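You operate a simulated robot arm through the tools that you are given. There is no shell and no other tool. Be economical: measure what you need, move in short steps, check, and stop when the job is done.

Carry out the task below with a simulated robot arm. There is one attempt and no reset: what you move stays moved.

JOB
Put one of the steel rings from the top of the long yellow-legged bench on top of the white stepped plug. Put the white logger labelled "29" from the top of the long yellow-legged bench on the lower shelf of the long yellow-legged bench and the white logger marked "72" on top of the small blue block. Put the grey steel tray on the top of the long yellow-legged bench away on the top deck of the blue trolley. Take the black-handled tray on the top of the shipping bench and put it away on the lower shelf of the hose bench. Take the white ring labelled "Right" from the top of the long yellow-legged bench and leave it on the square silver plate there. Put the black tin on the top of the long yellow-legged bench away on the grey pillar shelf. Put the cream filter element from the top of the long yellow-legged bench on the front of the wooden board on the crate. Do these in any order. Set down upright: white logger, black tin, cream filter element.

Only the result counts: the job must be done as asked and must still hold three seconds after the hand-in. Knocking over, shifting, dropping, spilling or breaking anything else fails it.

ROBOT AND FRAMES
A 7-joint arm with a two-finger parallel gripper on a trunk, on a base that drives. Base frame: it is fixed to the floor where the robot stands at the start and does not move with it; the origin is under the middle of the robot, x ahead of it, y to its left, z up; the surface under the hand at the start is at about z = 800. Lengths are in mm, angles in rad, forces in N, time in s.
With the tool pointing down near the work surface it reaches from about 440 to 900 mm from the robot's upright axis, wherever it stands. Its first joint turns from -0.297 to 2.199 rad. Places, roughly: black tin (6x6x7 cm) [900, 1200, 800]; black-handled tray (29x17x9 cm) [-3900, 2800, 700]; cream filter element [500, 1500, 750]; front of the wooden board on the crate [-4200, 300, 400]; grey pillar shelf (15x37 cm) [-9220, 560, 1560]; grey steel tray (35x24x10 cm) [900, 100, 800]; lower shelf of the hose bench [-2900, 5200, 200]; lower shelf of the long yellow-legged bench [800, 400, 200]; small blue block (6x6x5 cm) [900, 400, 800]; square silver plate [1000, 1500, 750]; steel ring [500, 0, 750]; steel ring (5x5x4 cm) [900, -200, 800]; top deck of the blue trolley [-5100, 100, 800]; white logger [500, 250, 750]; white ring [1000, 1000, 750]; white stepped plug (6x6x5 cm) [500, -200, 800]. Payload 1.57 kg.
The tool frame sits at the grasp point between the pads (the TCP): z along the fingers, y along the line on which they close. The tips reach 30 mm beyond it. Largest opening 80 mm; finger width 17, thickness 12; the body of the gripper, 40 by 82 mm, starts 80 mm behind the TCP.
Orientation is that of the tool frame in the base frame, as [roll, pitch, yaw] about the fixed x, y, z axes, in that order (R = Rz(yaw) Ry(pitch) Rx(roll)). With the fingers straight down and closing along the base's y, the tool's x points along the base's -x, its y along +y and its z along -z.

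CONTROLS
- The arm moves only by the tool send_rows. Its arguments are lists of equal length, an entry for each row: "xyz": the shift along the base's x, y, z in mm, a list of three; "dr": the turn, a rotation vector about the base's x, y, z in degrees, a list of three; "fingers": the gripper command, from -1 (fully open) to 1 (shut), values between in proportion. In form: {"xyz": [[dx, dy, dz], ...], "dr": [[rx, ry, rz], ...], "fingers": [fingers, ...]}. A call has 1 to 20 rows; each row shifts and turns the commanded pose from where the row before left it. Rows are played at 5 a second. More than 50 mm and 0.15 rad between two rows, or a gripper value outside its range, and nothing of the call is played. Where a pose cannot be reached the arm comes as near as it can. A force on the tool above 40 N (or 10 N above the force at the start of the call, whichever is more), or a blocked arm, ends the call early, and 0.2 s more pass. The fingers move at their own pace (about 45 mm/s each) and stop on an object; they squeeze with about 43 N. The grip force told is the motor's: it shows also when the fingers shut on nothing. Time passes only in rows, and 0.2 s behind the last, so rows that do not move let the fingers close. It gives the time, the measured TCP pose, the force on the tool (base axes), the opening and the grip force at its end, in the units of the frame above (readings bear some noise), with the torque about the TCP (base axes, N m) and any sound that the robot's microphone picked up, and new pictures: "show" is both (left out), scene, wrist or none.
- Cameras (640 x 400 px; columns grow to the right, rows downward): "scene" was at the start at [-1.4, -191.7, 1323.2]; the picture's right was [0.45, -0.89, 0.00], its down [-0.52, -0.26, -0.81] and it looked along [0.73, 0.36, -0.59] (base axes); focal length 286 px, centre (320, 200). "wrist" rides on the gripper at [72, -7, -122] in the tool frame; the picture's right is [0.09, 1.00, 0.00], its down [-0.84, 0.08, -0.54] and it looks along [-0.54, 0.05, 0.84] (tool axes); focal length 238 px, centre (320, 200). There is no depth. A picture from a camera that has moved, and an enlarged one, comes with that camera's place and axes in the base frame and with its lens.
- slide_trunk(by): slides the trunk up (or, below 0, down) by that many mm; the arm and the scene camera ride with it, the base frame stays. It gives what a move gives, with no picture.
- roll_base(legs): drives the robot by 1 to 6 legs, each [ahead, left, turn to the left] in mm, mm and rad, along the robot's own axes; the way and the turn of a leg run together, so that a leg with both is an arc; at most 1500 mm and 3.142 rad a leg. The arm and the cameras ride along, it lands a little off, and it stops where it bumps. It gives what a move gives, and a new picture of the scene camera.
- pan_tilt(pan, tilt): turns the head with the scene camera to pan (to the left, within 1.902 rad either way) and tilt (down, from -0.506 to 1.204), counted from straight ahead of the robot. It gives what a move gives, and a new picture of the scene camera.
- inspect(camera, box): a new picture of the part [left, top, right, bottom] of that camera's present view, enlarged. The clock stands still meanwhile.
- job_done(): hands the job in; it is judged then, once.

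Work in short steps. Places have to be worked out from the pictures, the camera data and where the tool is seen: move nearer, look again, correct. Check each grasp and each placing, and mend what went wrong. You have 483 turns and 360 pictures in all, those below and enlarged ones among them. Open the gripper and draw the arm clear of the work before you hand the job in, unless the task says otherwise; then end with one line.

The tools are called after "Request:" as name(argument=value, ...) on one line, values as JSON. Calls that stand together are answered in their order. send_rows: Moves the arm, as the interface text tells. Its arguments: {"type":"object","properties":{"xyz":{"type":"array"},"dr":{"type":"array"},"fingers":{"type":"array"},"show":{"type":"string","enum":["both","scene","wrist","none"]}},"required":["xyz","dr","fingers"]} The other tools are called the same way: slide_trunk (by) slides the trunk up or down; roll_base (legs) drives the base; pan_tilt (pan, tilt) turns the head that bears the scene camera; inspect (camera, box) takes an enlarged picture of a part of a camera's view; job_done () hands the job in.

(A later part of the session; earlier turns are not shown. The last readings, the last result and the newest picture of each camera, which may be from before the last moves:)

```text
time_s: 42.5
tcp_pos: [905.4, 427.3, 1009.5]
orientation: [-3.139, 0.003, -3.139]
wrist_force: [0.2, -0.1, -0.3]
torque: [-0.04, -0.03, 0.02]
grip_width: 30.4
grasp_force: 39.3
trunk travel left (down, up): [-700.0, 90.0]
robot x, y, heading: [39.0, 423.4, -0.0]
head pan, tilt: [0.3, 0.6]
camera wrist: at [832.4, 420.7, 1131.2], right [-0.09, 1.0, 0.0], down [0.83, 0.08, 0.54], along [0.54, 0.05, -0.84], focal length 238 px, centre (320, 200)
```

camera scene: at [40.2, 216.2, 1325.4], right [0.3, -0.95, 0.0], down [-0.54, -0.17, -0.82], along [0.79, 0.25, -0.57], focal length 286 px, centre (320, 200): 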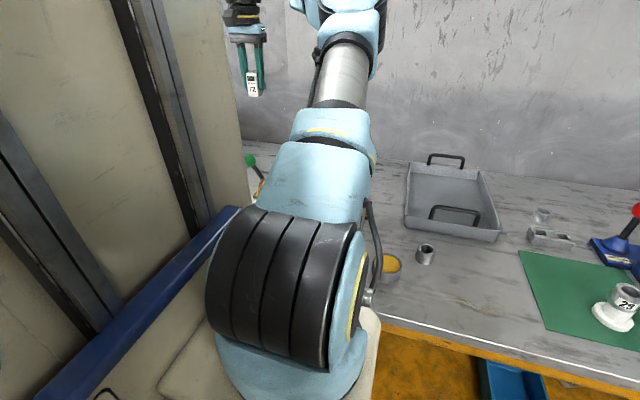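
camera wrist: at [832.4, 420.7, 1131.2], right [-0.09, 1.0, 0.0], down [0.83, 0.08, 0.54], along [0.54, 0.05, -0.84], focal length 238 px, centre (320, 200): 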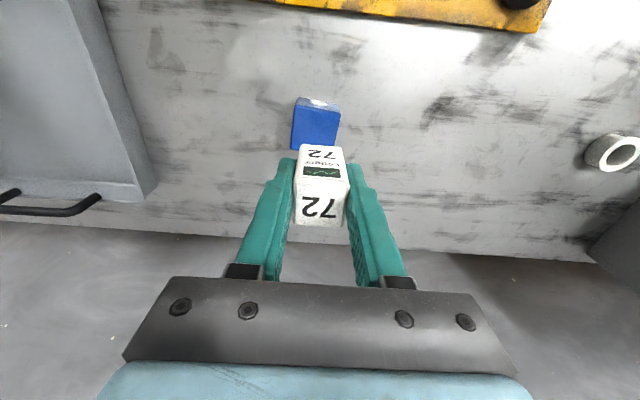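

Request:
inspect(camera="wrist", box=[260, 80, 380, 180])

```text
4.00 times, centred on (320, 130) of wrist
camera zoom: at [832.4, 420.7, 1131.2], right [-0.09, 1.0, 0.0], down [0.83, 0.08, 0.54], along [0.54, 0.05, -0.84], focal length 953 px, centre (320, 480)
```

zoom: 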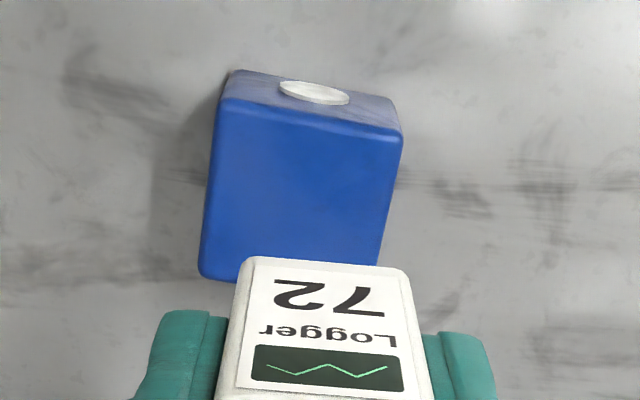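

Block centre ≈ (919.5,423.5). I shift and lower the logger to just above it.

Request:
send_rows(xyz=[[7, -2, -35], [7, -2, -35], [0, 0, -30], [0, 0, -6], [0, 0, 0]], dr=[[0, 0, 0], [0, 0, 0], [0, 0, 0], [0, 0, 0], [0, 0, 0]], fingers=[1, 1, 1, 1, 1], show="wrist")

```text
time_s: 43.7
tcp_pos: [917.5, 423.1, 900.9]
orientation: [-3.141, 0.002, -3.14]
wrist_force: [-0.3, 0.0, -0.4]
torque: [0.0, -0.02, 0.03]
grip_width: 30.6
grasp_force: 40.0
trunk travel left (down, up): [-700.0, 90.0]
robot x, y, heading: [36.7, 419.4, 0.006]
head pan, tilt: [0.3, 0.6]
camera wrist: at [845.6, 416.7, 1021.7], right [-0.09, 1.0, 0.0], down [0.84, 0.08, 0.54], along [0.54, 0.05, -0.84], focal length 238 px, centre (320, 200)
```

wrist: 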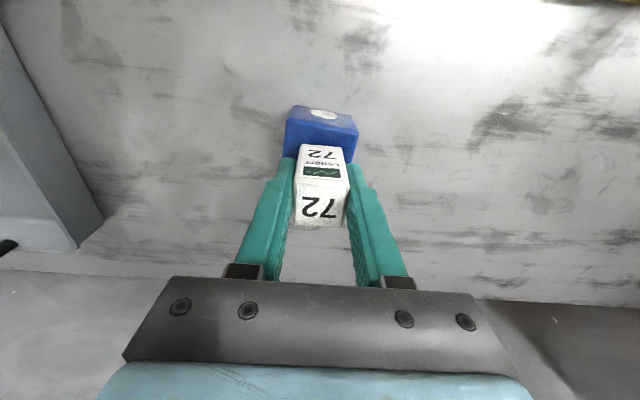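

Request:
send_rows(xyz=[[0, 0, -3], [0, 0, -2], [0, 0, -1], [0, 0, 0]], dr=[[0, 0, 0], [0, 0, 0], [0, 0, 0], [0, 0, 0]], fingers=[1, 1, 1, 1], show="none")

Request:
send_rows(xyz=[[0, 0, -1], [0, 0, -1], [0, 0, -1]], dr=[[0, 0, 0], [0, 0, 0], [0, 0, 0]], fingers=[1, 1, 1], show="none")

```text
time_s: 44.7
tcp_pos: [917.2, 421.7, 897.1]
orientation: [-3.139, 0.002, -3.141]
wrist_force: [-0.9, -0.6, 7.8]
torque: [0.01, 0.1, 0.0]
grip_width: 30.4
grasp_force: 39.0
trunk travel left (down, up): [-700.0, 90.0]
robot x, y, heading: [37.2, 421.1, 0.005]
head pan, tilt: [0.3, 0.6]
```

```text
time_s: 45.5
tcp_pos: [918.6, 423.6, 894.9]
orientation: [-3.14, 0.006, 3.14]
wrist_force: [-5.3, -4.7, 31.5]
torque: [-0.11, 0.33, -0.05]
grip_width: 30.3
grasp_force: 39.7
trunk travel left (down, up): [-700.0, 90.0]
robot x, y, heading: [35.3, 421.2, 0.004]
head pan, tilt: [0.3, 0.6]
```

Contact (8 N then 31 N). I relieve 2.5 mm, then open gently.

Request:
send_rows(xyz=[[0, 0, 2.5], [0, 0, 0], [0, 0, 0], [0, 0, 0], [0, 0, 0], [0, 0, 0]], dr=[[0, 0, 0], [0, 0, 0], [0, 0, 0], [0, 0, 0], [0, 0, 0], [0, 0, 0]], fingers=[1, 1, 0.2, 0, -0.2, -0.5], show="wrist")

```text
time_s: 46.9
tcp_pos: [917.7, 422.3, 894.7]
orientation: [-3.139, 0.002, -3.14]
wrist_force: [0.7, 0.0, 0.0]
torque: [0.0, 0.01, 0.0]
grip_width: 60.1
grasp_force: 0.0
trunk travel left (down, up): [-700.0, 90.0]
robot x, y, heading: [34.1, 424.1, 0.006]
head pan, tilt: [0.3, 0.6]
camera wrist: at [846.6, 416.3, 1015.9], right [-0.09, 1.0, 0.0], down [0.84, 0.08, 0.54], along [0.54, 0.05, -0.84], focal length 238 px, centre (320, 200)
```

wrist: 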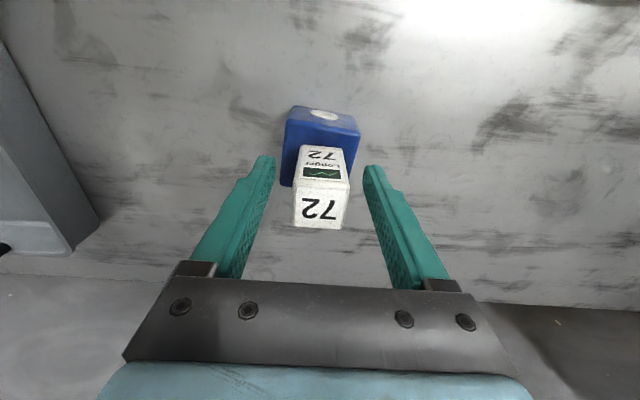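

Logger 72 stands on the block. I withdraw upward and back, then look again from above.

Request:
send_rows(xyz=[[0, 0, 45], [0, 0, 45], [-20, 0, 45], [-30, 0, 40], [-40, 0, 30], [-40, 0, 20]], dr=[[0, 0, 0], [0, 0, 0], [0, 0, 0], [0, 0, 0], [0, 0, 0], [0, 0, 0]], fingers=[-0.6, -1, -1, -1, -1, -1], show="wrist")

```text
time_s: 48.3
tcp_pos: [787.5, 422.9, 1121.1]
orientation: [-3.138, 0.002, -3.14]
wrist_force: [0.6, -0.5, -0.5]
torque: [0.02, 0.04, -0.02]
grip_width: 80.0
grasp_force: 0.1
trunk travel left (down, up): [-700.0, 90.0]
robot x, y, heading: [39.3, 419.4, 0.002]
head pan, tilt: [0.3, 0.6]
camera wrist: at [716.1, 417.1, 1242.9], right [-0.09, 1.0, 0.0], down [0.84, 0.08, 0.54], along [0.54, 0.05, -0.84], focal length 238 px, centre (320, 200)
```

wrist: 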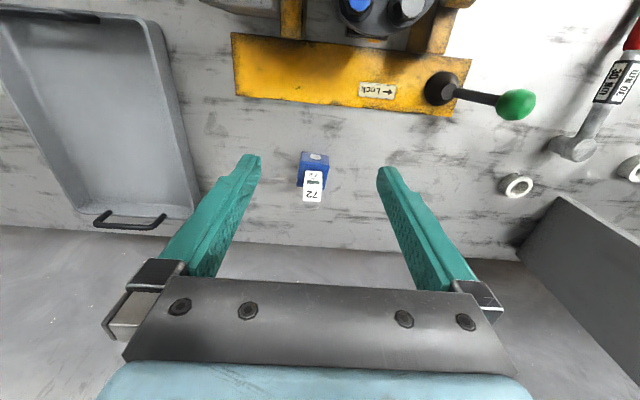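

Logger 72 is done. I drive back and right toward logger 29, then bring the hand over it.

Request:
roll_base(legs=[[-35, 0, 0], [0, -200, 0]])

Request:
send_rows(xyz=[[-45, 10, 0], [-45, 10, 0], [-45, 10, 0], [-45, 10, 0], [-45, 10, 0], [0, 0, -30]], dr=[[0, 0, 0], [0, 0, 0], [0, 0, 0], [0, 0, 0], [0, 0, 0], [0, 0, 0]], fingers=[-1, -1, -1, -1, -1, -1], show="wrist")

```text
time_s: 50.4
tcp_pos: [753.8, 221.6, 1121.8]
orientation: [-3.139, 0.003, 3.14]
wrist_force: [0.2, -0.3, -0.2]
torque: [0.01, 0.02, 0.0]
grip_width: 79.9
grasp_force: 0.0
trunk travel left (down, up): [-700.0, 90.0]
robot x, y, heading: [3.8, 220.0, -0.001]
head pan, tilt: [0.3, 0.6]
camera scene: at [5.4, 15.4, 1325.4], right [0.3, -0.95, 0.0], down [-0.54, -0.17, -0.83], along [0.79, 0.24, -0.56], focal length 286 px, centre (320, 200)
```

scene: 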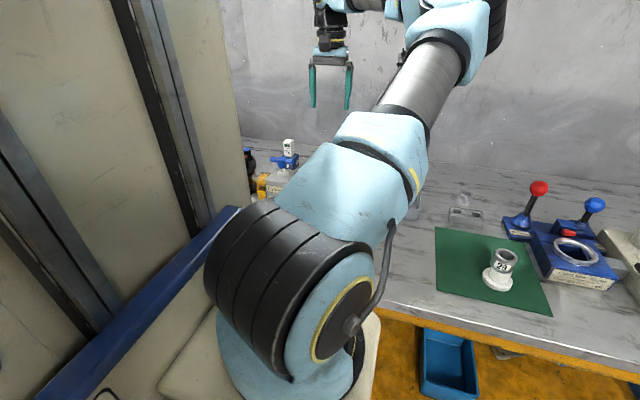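

```text
time_s: 51.8
tcp_pos: [528.1, 270.7, 1091.3]
orientation: [3.141, 0.004, 3.141]
wrist_force: [0.7, -0.3, -0.2]
torque: [-0.01, -0.01, -0.01]
grip_width: 80.0
grasp_force: 0.1
trunk travel left (down, up): [-700.0, 90.0]
robot x, y, heading: [-1.1, 219.7, -0.004]
head pan, tilt: [0.3, 0.6]
camera wrist: at [457.1, 263.3, 1212.8], right [-0.09, 1.0, 0.0], down [0.84, 0.08, 0.54], along [0.54, 0.05, -0.84], focal length 238 px, centre (320, 200)
```

wrist: 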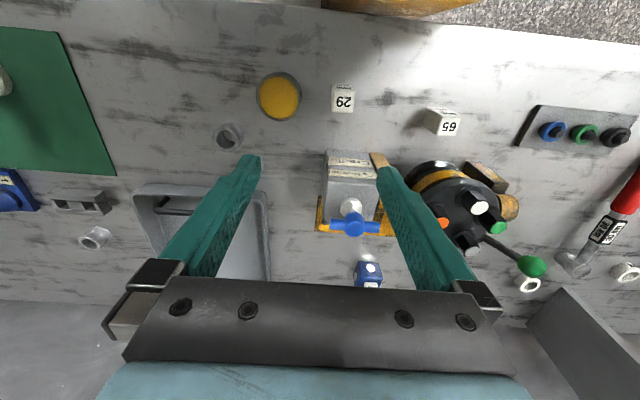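

Logger 29 at about (513,300). I move above it with fingers part-open to avoid the yellow-topped pot beside it.

Request:
send_rows(xyz=[[-5, 10, -40], [-5, 10, -40], [-5, 9, -40], [0, 0, -40]], dr=[[0, 0, 0], [0, 0, 0], [0, 0, 0], [0, 0, 0]], fingers=[-0.3, -0.3, -0.3, -0.3], show="wrist")

Request:
inspect(camera="wrist", box=[220, 60, 420, 220])

```text
time_s: 52.8
tcp_pos: [513.2, 296.4, 932.9]
orientation: [-3.14, 0.003, 3.139]
wrist_force: [0.3, 0.4, 0.9]
torque: [-0.03, -0.01, -0.01]
grip_width: 52.0
grasp_force: 0.1
trunk travel left (down, up): [-700.0, 90.0]
robot x, y, heading: [1.5, 218.7, 0.0]
head pan, tilt: [0.3, 0.6]
camera wrist: at [440.0, 289.7, 1054.1], right [-0.09, 1.0, 0.0], down [0.84, 0.08, 0.54], along [0.54, 0.05, -0.84], focal length 238 px, centre (320, 200)
```

wrist: 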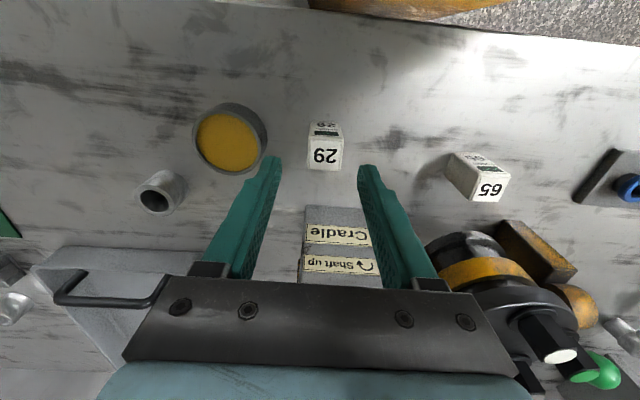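

```text
2.50 times, centred on (320, 140) of wrist
camera zoom: at [440.0, 289.7, 1054.1], right [-0.09, 1.0, 0.0], down [0.84, 0.08, 0.54], along [0.54, 0.05, -0.84], focal length 596 px, centre (320, 350)
```

zoom: 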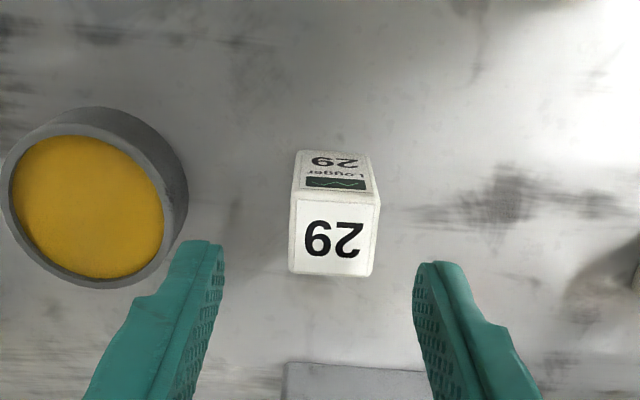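

Logger 29 centre ≈ (516,301). I descend and grip it.

Request:
send_rows(xyz=[[3, 5, -40], [0, 0, -35], [0, 0, -8], [0, 0, 0], [0, 0, 0], [0, 0, 0], [0, 0, 0]], dr=[[0, 0, 0], [0, 0, 0], [0, 0, 0], [0, 0, 0], [0, 0, 0], [0, 0, 0], [0, 0, 0]], fingers=[-0.3, -0.3, -0.3, 0.3, 1, 1, 1], show="none")

Request:
send_rows(xyz=[[0, 0, 20], [0, 0, 40], [0, 0, 45], [0, 0, 45], [0, 0, 45]], dr=[[0, 0, 0], [0, 0, 0], [0, 0, 0], [0, 0, 0], [0, 0, 0]], fingers=[1, 1, 1, 1, 1], show="wrist")

```text
time_s: 54.4
tcp_pos: [515.2, 302.0, 847.1]
orientation: [-3.141, 0.002, 3.141]
wrist_force: [-0.2, -0.2, -0.4]
torque: [-0.01, 0.0, 0.01]
grip_width: 30.3
grasp_force: 37.5
trunk travel left (down, up): [-700.0, 90.0]
robot x, y, heading: [-0.7, 221.2, -0.002]
head pan, tilt: [0.3, 0.6]
```

```text
time_s: 55.5
tcp_pos: [517.0, 305.8, 1046.4]
orientation: [-3.138, 0.002, -3.14]
wrist_force: [-0.4, -0.4, -1.1]
torque: [-0.05, 0.04, 0.01]
grip_width: 30.4
grasp_force: 39.0
trunk travel left (down, up): [-700.0, 90.0]
robot x, y, heading: [-0.1, 217.6, 0.007]
head pan, tilt: [0.3, 0.6]
camera wrist: at [444.8, 299.4, 1168.7], right [-0.09, 1.0, 0.0], down [0.84, 0.08, 0.54], along [0.54, 0.05, -0.84], focal length 238 px, centre (320, 200)
```

wrist: 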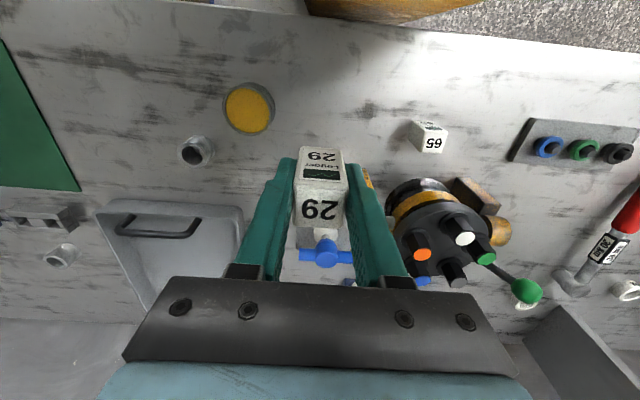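

Logger 29 is held. I drive back to see the lower shelf and lower the trunk clear of the bench.

Request:
roll_base(legs=[[-500, 0, 0]])

Request:
pan_tilt(pan=0.35, tilt=0.8)

```text
time_s: 58.5
tcp_pos: [13.8, 306.7, 1047.1]
orientation: [-3.14, 0.002, -3.133]
wrist_force: [-0.5, -0.7, -0.6]
torque: [-0.01, 0.01, 0.01]
grip_width: 30.4
grasp_force: 39.3
trunk travel left (down, up): [-700.0, 90.0]
robot x, y, heading: [-501.0, 217.2, 0.006]
head pan, tilt: [0.3, 0.6]
camera scene: at [-495.9, 13.0, 1325.4], right [0.3, -0.95, 0.0], down [-0.54, -0.17, -0.83], along [0.79, 0.25, -0.56], focal length 286 px, centre (320, 200)
```

scene: 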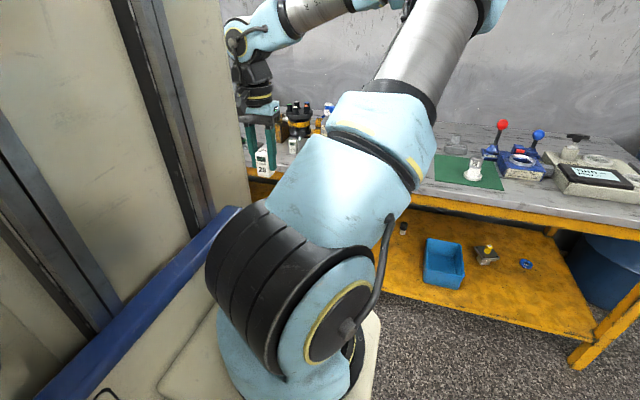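

```text
time_s: 59.2
tcp_pos: [13.1, 307.7, 1047.6]
orientation: [-3.14, 0.002, -3.134]
wrist_force: [0.2, 0.0, 0.0]
torque: [0.01, -0.01, 0.03]
grip_width: 30.3
grasp_force: 39.5
trunk travel left (down, up): [-700.0, 90.0]
robot x, y, heading: [-505.8, 215.8, 0.012]
head pan, tilt: [0.351, 0.799]
camera scene: at [-504.5, 14.6, 1308.6], right [0.35, -0.94, 0.0], down [-0.67, -0.25, -0.7], along [0.65, 0.25, -0.72], focal length 286 px, centre (320, 200)
```

scene: 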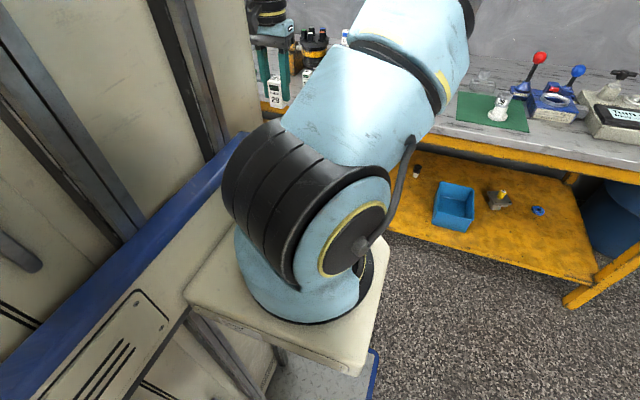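

The shelf's left part seems free. I lower the trunk fully and look at the shelf with the wrist camera.

Request:
slide_trunk(by=-650)

Request:
send_rows(xyz=[[0, 0, 0]], dr=[[0, 0, 0]], fingers=[1], show="both")

```text
refused: -650 is not a number from -400 to 400
```

```text
time_s: 59.6
tcp_pos: [13.2, 307.7, 1046.3]
orientation: [-3.141, 0.0, -3.136]
wrist_force: [-0.7, 1.3, -1.7]
torque: [-0.01, 0.0, -0.01]
grip_width: 30.5
grasp_force: 39.8
trunk travel left (down, up): [-700.0, 90.0]
robot x, y, heading: [-504.2, 215.5, 0.006]
head pan, tilt: [0.351, 0.799]
camera scene: at [-504.6, 14.6, 1308.5], right [0.35, -0.94, 0.0], down [-0.67, -0.25, -0.7], along [0.65, 0.25, -0.72], focal length 286 px, centre (320, 200)
camera wrist: at [-58.8, 300.5, 1168.3], right [-0.1, 1.0, 0.0], down [0.83, 0.08, 0.54], along [0.54, 0.05, -0.84], focal length 238 px, centre (320, 200)
```

scene: 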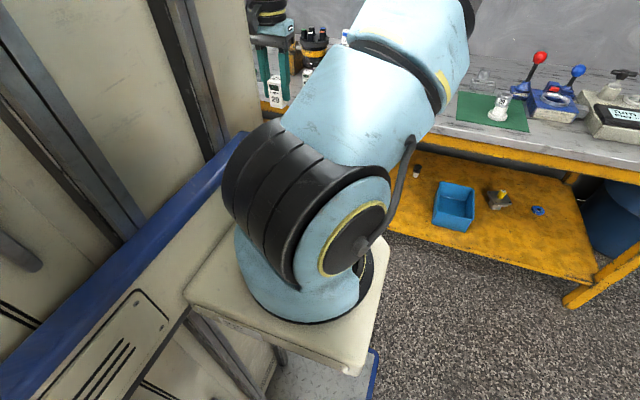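
wrist: 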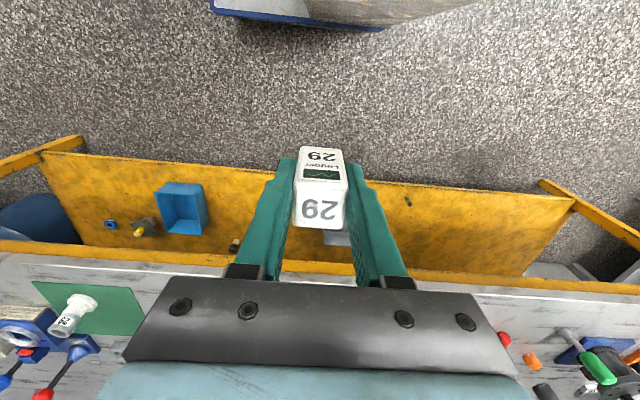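

The wrist view shows the whole shelf; the middle front (y≈300) is free. I lower the trunk in two goes.

Request:
slide_trunk(by=-400)

Request:
slide_trunk(by=-250)

Request:
send_rows(xyz=[[0, 0, 0]], dr=[[0, 0, 0]], fingers=[1], show="both")

```text
time_s: 63.5
tcp_pos: [13.1, 307.8, 647.6]
orientation: [-3.139, 0.003, -3.135]
wrist_force: [0.2, 0.4, -0.9]
torque: [0.02, 0.01, 0.0]
grip_width: 30.3
grasp_force: 39.9
trunk travel left (down, up): [-300.0, 490.0]
robot x, y, heading: [-502.7, 221.3, 0.009]
head pan, tilt: [0.351, 0.799]
```

```text
time_s: 66.0
tcp_pos: [12.7, 308.6, 396.5]
orientation: [-3.14, 0.0, -3.133]
wrist_force: [0.0, 0.1, -0.9]
torque: [-0.04, 0.01, 0.01]
grip_width: 30.1
grasp_force: 39.8
trunk travel left (down, up): [-50.0, 740.0]
robot x, y, heading: [-502.4, 216.6, 0.009]
head pan, tilt: [0.351, 0.799]
```

```text
time_s: 66.4
tcp_pos: [13.2, 307.5, 395.9]
orientation: [-3.14, 0.001, -3.134]
wrist_force: [-0.2, -0.5, -1.3]
torque: [0.03, -0.01, 0.04]
grip_width: 30.2
grasp_force: 39.1
trunk travel left (down, up): [-50.0, 740.0]
robot x, y, heading: [-501.5, 216.4, 0.009]
head pan, tilt: [0.351, 0.799]
camera scene: at [-504.6, 14.5, 658.6], right [0.35, -0.94, 0.0], down [-0.67, -0.25, -0.7], along [0.65, 0.25, -0.72], focal length 286 px, centre (320, 200)
camera wrist: at [-58.8, 300.5, 518.3], right [-0.1, 1.0, 0.0], down [0.83, 0.08, 0.54], along [0.54, 0.05, -0.84], focal length 238 px, centre (320, 200)
```

scene: 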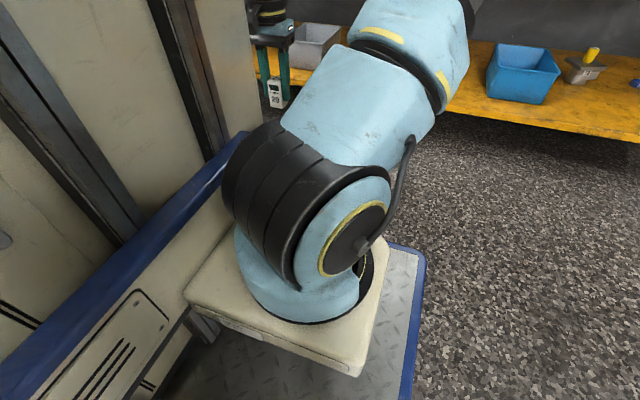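
wrist: 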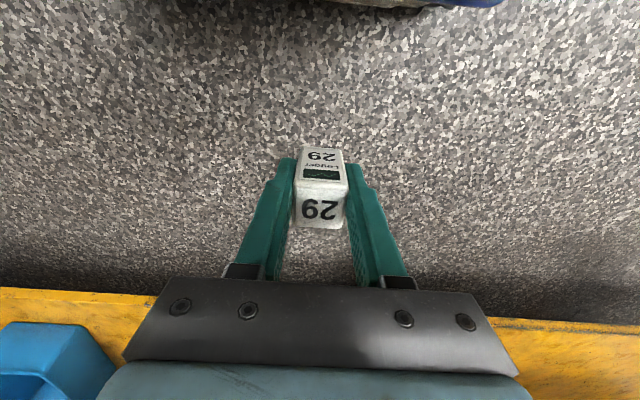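

I extend the arm forward to ~800 mm radius before driving in, then check the elbow height with the scene camera.

Request:
send_rows(xyz=[[46, 0, 0], [46, 0, 0], [46, 0, 0], [46, 0, 0], [46, 0, 0], [46, 0, 0]], dr=[[0, 0, 0], [0, 0, 0], [0, 0, 0], [0, 0, 0], [0, 0, 0], [0, 0, 0]], fingers=[1, 1, 1, 1, 1, 1], show="wrist")

Request:
pan_tilt(pan=0.1, tilt=0.0)

```text
time_s: 67.8
tcp_pos: [288.6, 307.9, 397.9]
orientation: [-3.139, 0.002, -3.135]
wrist_force: [0.3, 0.0, -1.6]
torque: [0.03, -0.03, -0.02]
grip_width: 30.5
grasp_force: 39.4
trunk travel left (down, up): [-50.0, 740.0]
robot x, y, heading: [-498.9, 219.4, 0.008]
head pan, tilt: [0.351, 0.799]
camera wrist: at [217.1, 300.5, 520.0], right [-0.1, 1.0, 0.0], down [0.84, 0.08, 0.54], along [0.54, 0.05, -0.84], focal length 238 px, centre (320, 200)
```

wrist: 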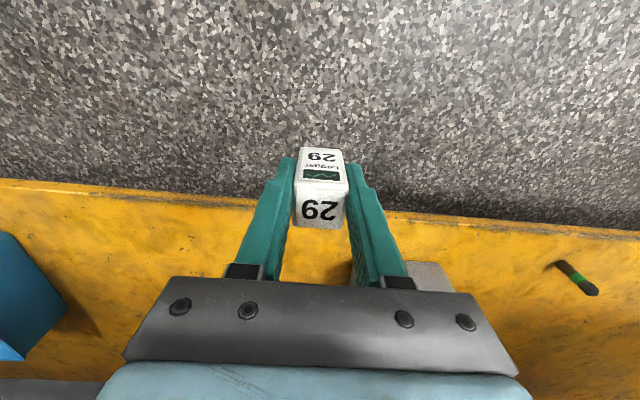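

```text
time_s: 69.0
tcp_pos: [288.5, 308.9, 398.3]
orientation: [-3.139, 0.002, -3.133]
wrist_force: [-0.6, 0.3, -0.8]
torque: [-0.02, 0.0, -0.01]
grip_width: 30.5
grasp_force: 39.5
trunk travel left (down, up): [-50.0, 740.0]
robot x, y, heading: [-502.5, 218.2, 0.008]
head pan, tilt: [0.099, 0.0]
camera scene: at [-490.6, -4.1, 730.6], right [0.11, -0.99, 0.0], down [0.0, 0.0, -1.0], along [0.99, 0.11, 0.0], focal length 286 px, centre (320, 200)
```

scene: 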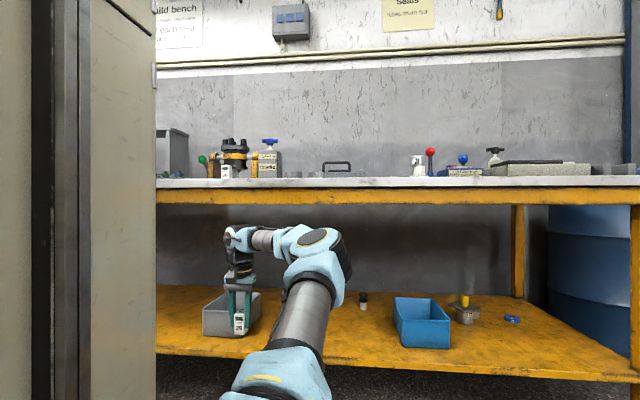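

Elbow stays below the table frame. A grey bin stands at y≈350–575 and a blue bin at y<-170; I'll place at about (545,150). Drive right then ahead.

Request:
roll_base(legs=[[0, -155, 0], [250, 0, 0]])

Request:
send_rows(xyz=[[0, 0, -30], [0, 0, -30]], dr=[[0, 0, 0], [0, 0, 0]], fingers=[1, 1], show="wrist")

```text
time_s: 71.8
tcp_pos: [540.4, 163.2, 397.1]
orientation: [-3.141, 0.001, -3.13]
wrist_force: [-0.1, 0.0, -0.4]
torque: [-0.01, 0.01, 0.02]
grip_width: 30.2
grasp_force: 39.5
trunk travel left (down, up): [-50.0, 740.0]
robot x, y, heading: [-252.7, 68.5, 0.015]
head pan, tilt: [0.099, 0.0]
camera scene: at [-238.2, -153.5, 730.6], right [0.11, -0.99, 0.0], down [0.0, 0.0, -1.0], along [0.99, 0.11, 0.0], focal length 286 px, centre (320, 200)
```

scene: 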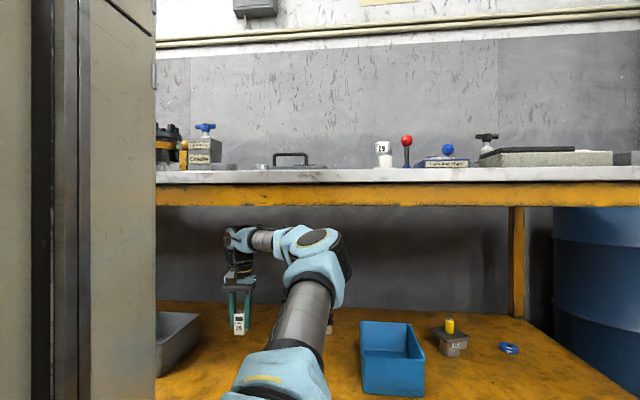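

```text
time_s: 72.4
tcp_pos: [541.4, 164.8, 338.4]
orientation: [-3.14, 0.005, -3.129]
wrist_force: [0.5, -0.6, -0.9]
torque: [0.01, 0.02, 0.0]
grip_width: 30.4
grasp_force: 39.1
trunk travel left (down, up): [-50.0, 740.0]
robot x, y, heading: [-253.0, 65.9, 0.014]
head pan, tilt: [0.099, 0.0]
camera wrist: at [469.6, 156.8, 459.5], right [-0.1, 0.99, 0.0], down [0.83, 0.09, 0.54], along [0.54, 0.05, -0.84], focal length 238 px, centre (320, 200)
```

wrist: 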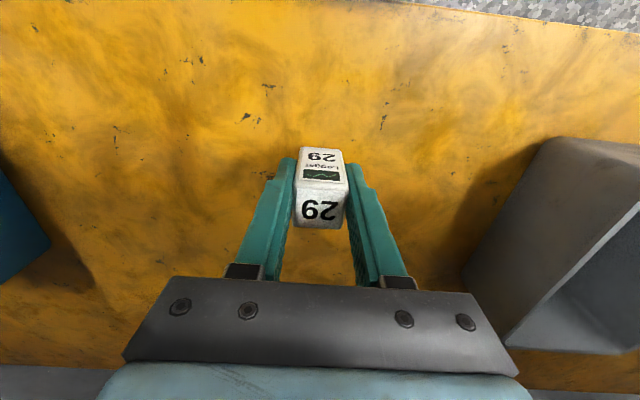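

Clear space under the logger. I lower it toward the shelf.

Request:
send_rows(xyz=[[0, 0, -40], [0, 0, -20], [0, 0, -10], [0, 0, -6], [0, 0, -4], [0, 0, -3], [0, 0, -3]], dr=[[0, 0, 0], [0, 0, 0], [0, 0, 0], [0, 0, 0], [0, 0, 0], [0, 0, 0], [0, 0, 0]], fingers=[1, 1, 1, 1, 1, 1, 1], show="wrist")

```text
time_s: 74.0
tcp_pos: [540.3, 162.5, 255.5]
orientation: [3.141, 0.007, -3.13]
wrist_force: [1.6, -2.6, 38.9]
torque: [0.01, -0.09, -0.02]
grip_width: 30.4
grasp_force: 39.1
trunk travel left (down, up): [-50.0, 740.0]
robot x, y, heading: [-251.1, 67.5, 0.01]
head pan, tilt: [0.099, 0.0]
camera wrist: at [467.7, 154.9, 376.8], right [-0.1, 0.99, 0.0], down [0.83, 0.09, 0.55], along [0.55, 0.06, -0.84], focal length 238 px, centre (320, 200)
```

wrist: 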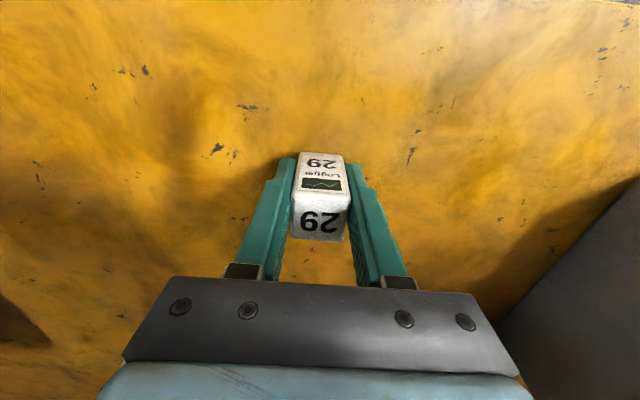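

Contact (39 N). I relieve and release, then lift off.

Request:
send_rows(xyz=[[0, 0, 3], [0, 0, 0], [0, 0, 0], [0, 0, 0], [0, 0, 0], [0, 0, 0]], dr=[[0, 0, 0], [0, 0, 0], [0, 0, 0], [0, 0, 0], [0, 0, 0], [0, 0, 0]], fingers=[1, 1, 0.2, 0, -0.2, -0.6], show="none")

Request:
send_rows(xyz=[[0, 0, 10], [0, 0, 40], [0, 0, 45], [0, 0, 45]], dr=[[0, 0, 0], [0, 0, 0], [0, 0, 0], [0, 0, 0]], fingers=[-1, -1, -1, -1], show="wrist")

```text
time_s: 75.4
tcp_pos: [539.3, 162.9, 256.1]
orientation: [-3.14, 0.002, -3.13]
wrist_force: [-0.2, -0.8, 0.0]
torque: [-0.02, 0.01, 0.04]
grip_width: 63.9
grasp_force: 0.1
trunk travel left (down, up): [-50.0, 740.0]
robot x, y, heading: [-254.0, 69.3, 0.015]
head pan, tilt: [0.099, 0.0]
```

```text
time_s: 76.4
tcp_pos: [538.8, 162.1, 394.8]
orientation: [-3.14, 0.002, -3.129]
wrist_force: [0.6, -0.7, 0.1]
torque: [-0.02, -0.02, 0.01]
grip_width: 79.8
grasp_force: 0.1
trunk travel left (down, up): [-50.0, 740.0]
robot x, y, heading: [-248.8, 70.2, 0.009]
head pan, tilt: [0.099, 0.0]
camera wrist: at [467.3, 154.0, 516.1], right [-0.1, 0.99, 0.0], down [0.84, 0.09, 0.54], along [0.54, 0.05, -0.84], focal length 238 px, centre (320, 200)
```

wrist: 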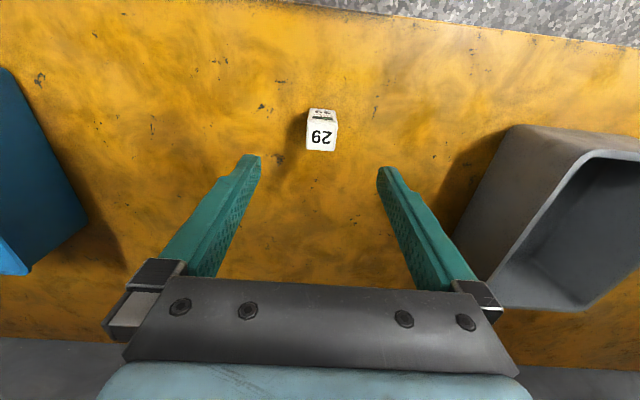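

Logger 29 stands on the lower shelf. I back out, raise the trunk, and go left toward the white rings.

Request:
roll_base(legs=[[-400, 0, 0]])

Request:
slide_trunk(by=400)

Request:
slide_trunk(by=300)

Request:
roll_base(legs=[[0, 800, -0.01]])

Request:
send_rows(xyz=[[0, 0, 0]], dr=[[0, 0, 0]], fingers=[-1], show="wrist")

```text
time_s: 78.8
tcp_pos: [148.1, 153.2, 394.8]
orientation: [-3.141, 0.001, -3.134]
wrist_force: [0.9, 0.1, 0.5]
torque: [0.03, -0.01, 0.03]
grip_width: 80.2
grasp_force: 0.1
trunk travel left (down, up): [-50.0, 740.0]
robot x, y, heading: [-642.3, 64.8, 0.01]
head pan, tilt: [0.099, 0.0]
camera scene: at [-630.6, -158.0, 730.6], right [0.11, -0.99, 0.0], down [0.0, 0.0, -1.0], along [0.99, 0.11, 0.0], focal length 286 px, centre (320, 200)
```

scene: 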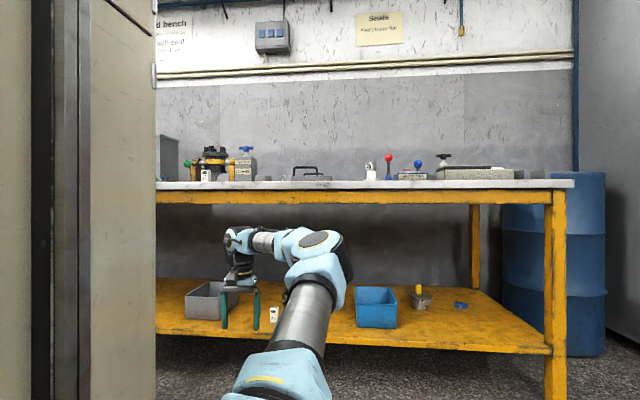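

```text
time_s: 82.7
tcp_pos: [149.0, 153.2, 794.5]
orientation: [-3.14, 0.001, -3.133]
wrist_force: [0.0, 0.6, 0.0]
torque: [0.0, 0.03, 0.0]
grip_width: 80.0
grasp_force: 0.0
trunk travel left (down, up): [-450.0, 340.0]
robot x, y, heading: [-645.3, 60.9, 0.008]
head pan, tilt: [0.099, 0.0]
```

```text
time_s: 85.7
tcp_pos: [148.8, 151.5, 1093.7]
orientation: [-3.139, 0.001, -3.134]
wrist_force: [0.0, 0.2, 0.2]
torque: [-0.03, -0.03, 0.04]
grip_width: 80.3
grasp_force: 0.0
trunk travel left (down, up): [-750.0, 40.0]
robot x, y, heading: [-642.7, 64.6, 0.009]
head pan, tilt: [0.099, 0.0]
```

```text
time_s: 90.0
tcp_pos: [143.9, 951.6, 1093.8]
orientation: [-3.139, 0.003, -3.141]
wrist_force: [0.2, -0.8, 0.2]
torque: [-0.03, 0.0, 0.02]
grip_width: 80.1
grasp_force: 0.1
trunk travel left (down, up): [-750.0, 40.0]
robot x, y, heading: [-648.0, 867.7, 0.008]
head pan, tilt: [0.099, 0.0]
camera scene: at [-636.6, 645.1, 1430.6], right [0.1, -0.99, 0.0], down [0.0, 0.0, -1.0], along [0.99, 0.1, 0.0], focal length 286 px, centre (320, 200)
```

scene: 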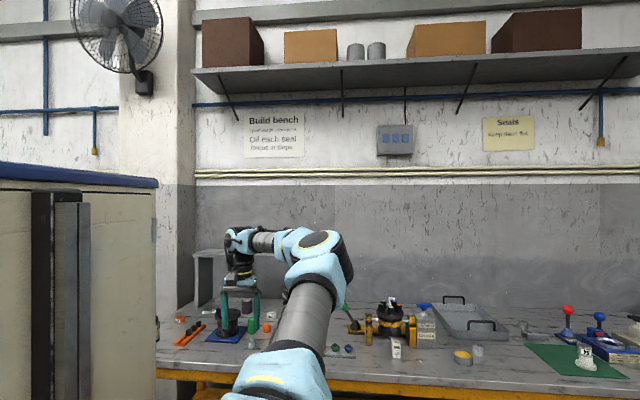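

```text
time_s: 90.3
tcp_pos: [143.8, 952.8, 1094.5]
orientation: [-3.138, 0.001, -3.139]
wrist_force: [-0.5, -0.1, 0.0]
torque: [-0.03, 0.01, 0.01]
grip_width: 80.0
grasp_force: 0.1
trunk travel left (down, up): [-750.0, 40.0]
robot x, y, heading: [-645.2, 867.8, 0.009]
head pan, tilt: [0.099, 0.0]
camera wrist: at [71.9, 945.8, 1216.0], right [-0.09, 1.0, 0.0], down [0.84, 0.08, 0.54], along [0.54, 0.05, -0.84], focal length 238 px, centre (320, 200)
```

wrist: 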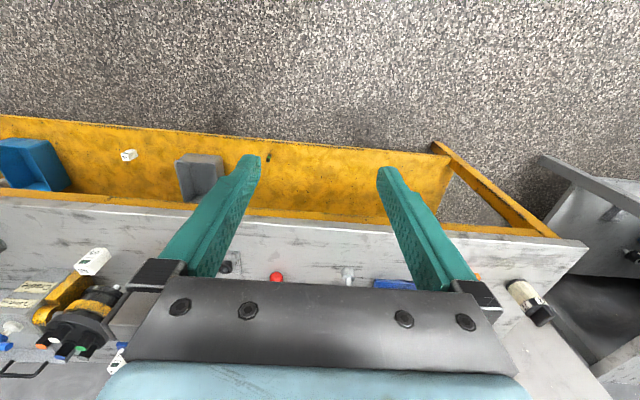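

I drive toward the bench with the hand high, to view the white rings, plate, tin and filter.

Request:
roll_base(legs=[[550, 0, -0.008]])

Request:
send_rows(xyz=[[0, 0, 0]], dr=[[0, 0, 0]], fingers=[-1], show="wrist")

```text
time_s: 93.5
tcp_pos: [696.7, 960.6, 1094.4]
orientation: [-3.141, 0.001, -3.135]
wrist_force: [0.2, 1.0, 0.5]
torque: [0.0, 0.03, -0.02]
grip_width: 79.9
grasp_force: 0.0
trunk travel left (down, up): [-750.0, 40.0]
robot x, y, heading: [-96.2, 868.9, 0.01]
head pan, tilt: [0.099, 0.0]
camera scene: at [-82.0, 649.1, 1430.6], right [0.11, -0.99, 0.0], down [0.0, 0.0, -1.0], along [0.99, 0.11, 0.0], focal length 286 px, centre (320, 200)
```

scene: 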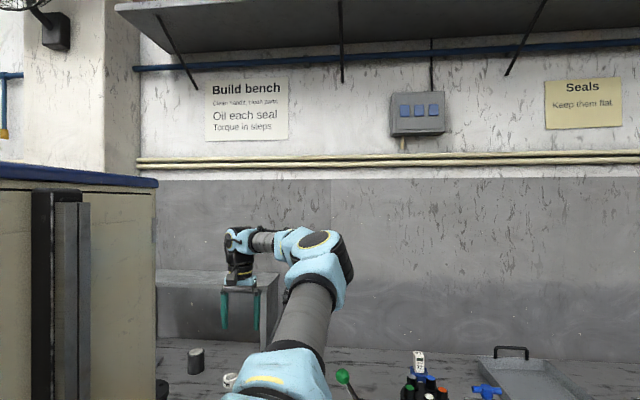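

```text
time_s: 93.9
tcp_pos: [696.8, 961.5, 1094.6]
orientation: [-3.14, 0.002, -3.132]
wrist_force: [0.5, 0.0, 0.0]
torque: [-0.02, -0.02, 0.0]
grip_width: 80.1
grasp_force: 0.0
trunk travel left (down, up): [-750.0, 40.0]
robot x, y, heading: [-94.0, 866.7, 0.006]
head pan, tilt: [0.099, 0.0]
camera wrist: at [624.8, 953.8, 1216.0], right [-0.1, 0.99, 0.0], down [0.84, 0.09, 0.54], along [0.54, 0.05, -0.84], focal length 238 px, centre (320, 200)
```

wrist: 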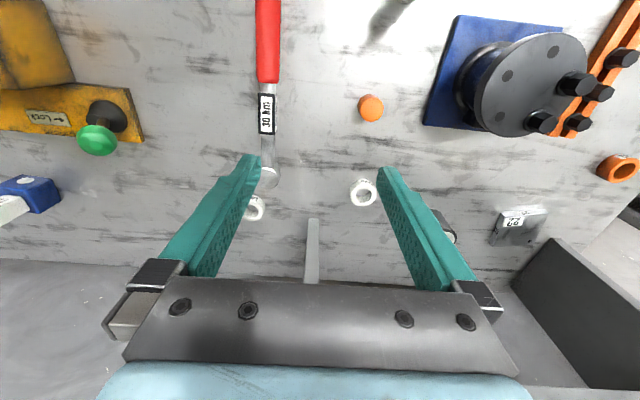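

I zoom on the rings and on the right side for labels.

Request:
inspect(camera="wrist", box=[220, 150, 420, 275])

Request:
inspect(camera="wrist", box=[400, 0, 640, 280])

```text
3.20 times, centred on (320, 212) of wrist
camera zoom: at [624.8, 953.8, 1216.0], right [-0.1, 0.99, 0.0], down [0.84, 0.09, 0.54], along [0.54, 0.05, -0.84], focal length 763 px, centre (320, 160)
```

zoom: 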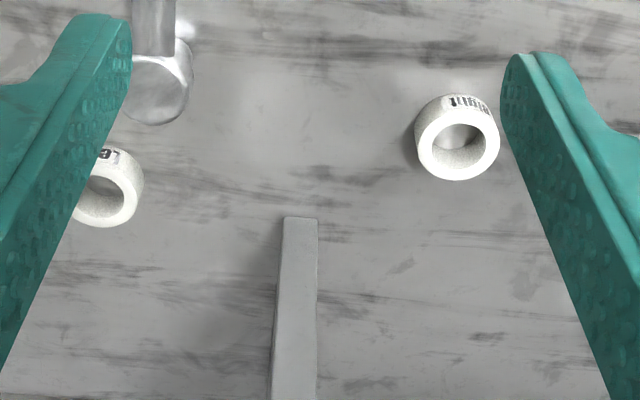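

```text
1.43 times, centred on (520, 140) of wrist
camera zoom: at [624.8, 953.8, 1216.0], right [-0.1, 0.99, 0.0], down [0.84, 0.09, 0.54], along [0.54, 0.05, -0.84], focal length 340 px, centre (34, 286)
```

zoom: 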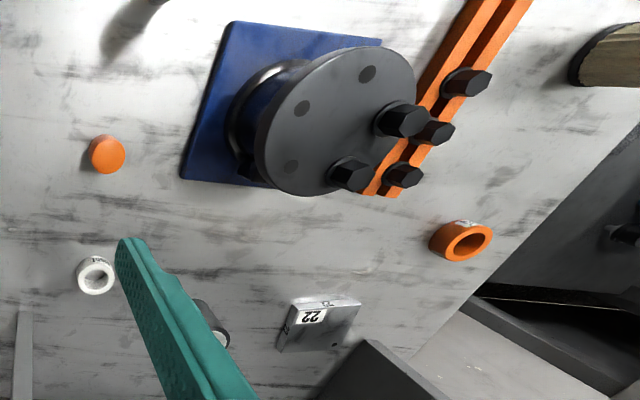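

The right-hand ring (at ≈(854,1059)) reads "Right"; plate "22" at ≈(911,1424), tin ≈(900,1234). I drive so the ring is straight ahead.

Request:
roll_base(legs=[[0, 185, -0.008], [90, 0, 0]])

Request:
send_rows(xyz=[[0, -40, 0], [0, -40, -20], [10, 0, -40], [10, 0, -40], [0, 0, -30]], dr=[[0, 0, 0], [0, 0, 0], [0, 0, 0], [0, 0, 0], [0, 0, 0]], fingers=[-1, -1, -1, -1, -1], show="wrist")

```text
time_s: 96.1
tcp_pos: [789.3, 1131.8, 1094.2]
orientation: [-3.139, 0.003, 3.139]
wrist_force: [1.7, 0.1, -1.3]
torque: [-0.04, -0.02, 0.01]
grip_width: 80.0
grasp_force: 0.1
trunk travel left (down, up): [-750.0, 40.0]
robot x, y, heading: [-0.1, 1046.0, -0.002]
head pan, tilt: [0.099, 0.0]
camera scene: at [7.7, 827.9, 1430.6], right [0.1, -1.0, 0.0], down [0.0, 0.0, -1.0], along [1.0, 0.1, 0.0], focal length 286 px, centre (320, 200)
```

scene: 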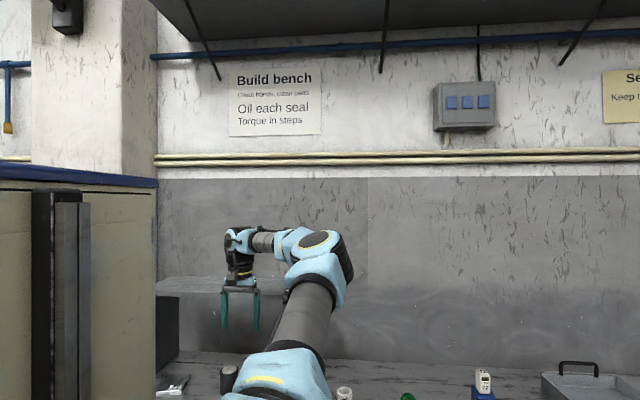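

```text
time_s: 97.3
tcp_pos: [809.2, 1055.0, 962.1]
orientation: [-3.139, 0.002, 3.139]
wrist_force: [0.5, 0.1, -0.7]
torque: [-0.03, -0.03, 0.01]
grip_width: 80.1
grasp_force: 0.1
trunk travel left (down, up): [-750.0, 40.0]
robot x, y, heading: [-3.4, 1050.5, -0.001]
head pan, tilt: [0.099, 0.0]
camera wrist: at [738.2, 1048.4, 1083.6], right [-0.09, 1.0, 0.0], down [0.84, 0.08, 0.54], along [0.54, 0.05, -0.84], focal length 238 px, centre (320, 200)
```

wrist: 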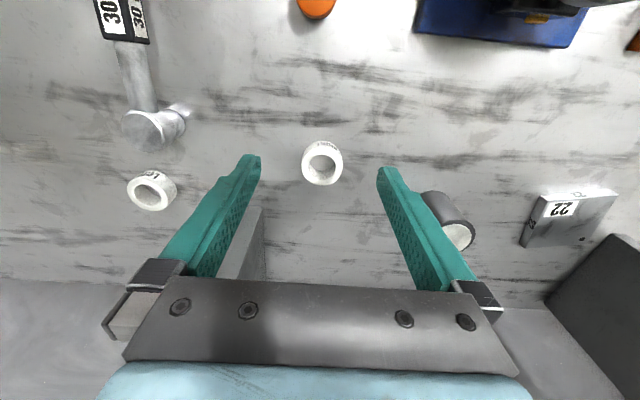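

Request:
inspect(camera="wrist", box=[270, 120, 370, 200])

Request:
inspect(camera="wrist", box=[480, 150, 640, 270])

```text
5.00 times, centred on (320, 160) of wrist
camera zoom: at [738.2, 1048.4, 1083.6], right [-0.09, 1.0, 0.0], down [0.84, 0.08, 0.54], along [0.54, 0.05, -0.84], focal length 1192 px, centre (320, 400)
```

zoom: 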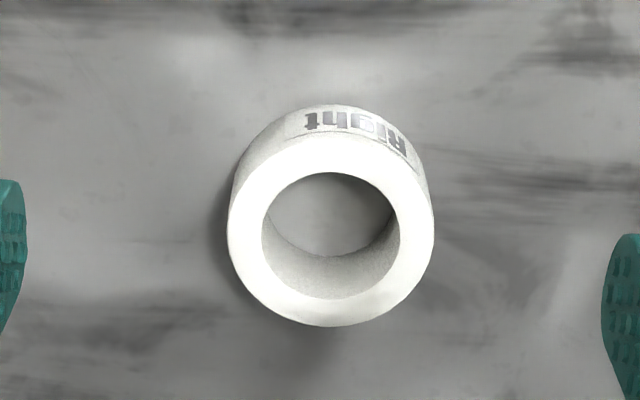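

```text
3.33 times, centred on (560, 210) of wrist
camera zoom: at [738.2, 1048.4, 1083.6], right [-0.09, 1.0, 0.0], down [0.84, 0.08, 0.54], along [0.54, 0.05, -0.84], focal length 794 px, centre (-480, 167)
```

zoom: 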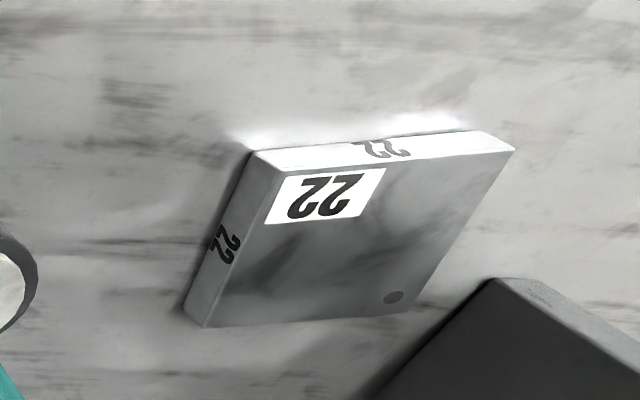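

Ring centre ≈ (858,1062), 21 mm tall, labelled "Right". I descend onto it and grip.

Request:
send_rows(xyz=[[25, 4, -40], [25, 3, -40], [0, 0, -35], [0, 0, -14], [0, 0, 0], [0, 0, 0], [0, 0, 0], [0, 0, 0], [0, 0, 0]], dr=[[0, 0, 0], [0, 0, 0], [0, 0, 0], [0, 0, 0], [0, 0, 0], [0, 0, 0], [0, 0, 0], [0, 0, 0], [0, 0, 0]], fingers=[-1, -1, -1, -1, -1, 0, 1, 1, 1], show="wrist")

```text
time_s: 99.3
tcp_pos: [861.1, 1059.4, 835.3]
orientation: [-3.14, 0.002, 3.139]
wrist_force: [-0.4, -0.1, -0.1]
torque: [0.02, -0.03, -0.01]
grip_width: 47.1
grasp_force: 31.6
trunk travel left (down, up): [-750.0, 40.0]
robot x, y, heading: [-2.2, 1044.2, -0.002]
head pan, tilt: [0.099, 0.0]
camera wrist: at [789.4, 1053.9, 957.0], right [-0.09, 1.0, 0.0], down [0.84, 0.08, 0.54], along [0.54, 0.05, -0.84], focal length 238 px, centre (320, 200)
```

wrist: 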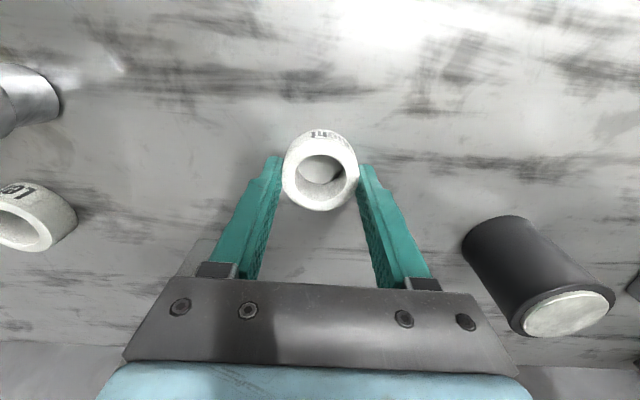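

The ring is ~6 mm nearer than the TCP; I reopen, shift -6 in x and regrip, then lift.

Request:
send_rows(xyz=[[0, 0, 0], [-3, 0, 0], [-3, 0, -1], [0, 0, 0], [0, 0, 0], [0, 0, 0], [0, 0, 0], [0, 0, 0], [0, 0, 20], [0, 0, 40]], dr=[[0, 0, 0], [0, 0, 0], [0, 0, 0], [0, 0, 0], [0, 0, 0], [0, 0, 0], [0, 0, 0], [0, 0, 0], [0, 0, 0], [0, 0, 0]], fingers=[-0.5, -0.5, -0.5, 1, 1, 1, 1, 1, 1, 1], show="wrist")

```text
time_s: 101.5
tcp_pos: [853.6, 1059.7, 891.9]
orientation: [-3.14, 0.003, 3.138]
wrist_force: [-0.5, 0.0, -0.9]
torque: [-0.02, -0.02, 0.01]
grip_width: 46.1
grasp_force: 43.4
trunk travel left (down, up): [-750.0, 40.0]
robot x, y, heading: [-0.7, 1052.3, -0.001]
head pan, tilt: [0.099, 0.0]
camera wrist: at [782.5, 1053.5, 1014.6], right [-0.09, 1.0, 0.0], down [0.84, 0.08, 0.54], along [0.54, 0.05, -0.84], focal length 238 px, centre (320, 200)
```

wrist: 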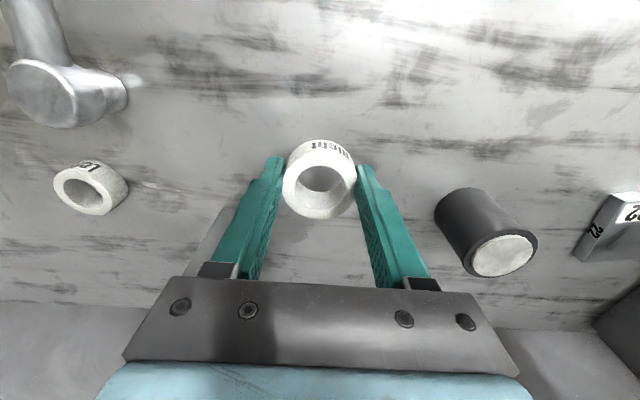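

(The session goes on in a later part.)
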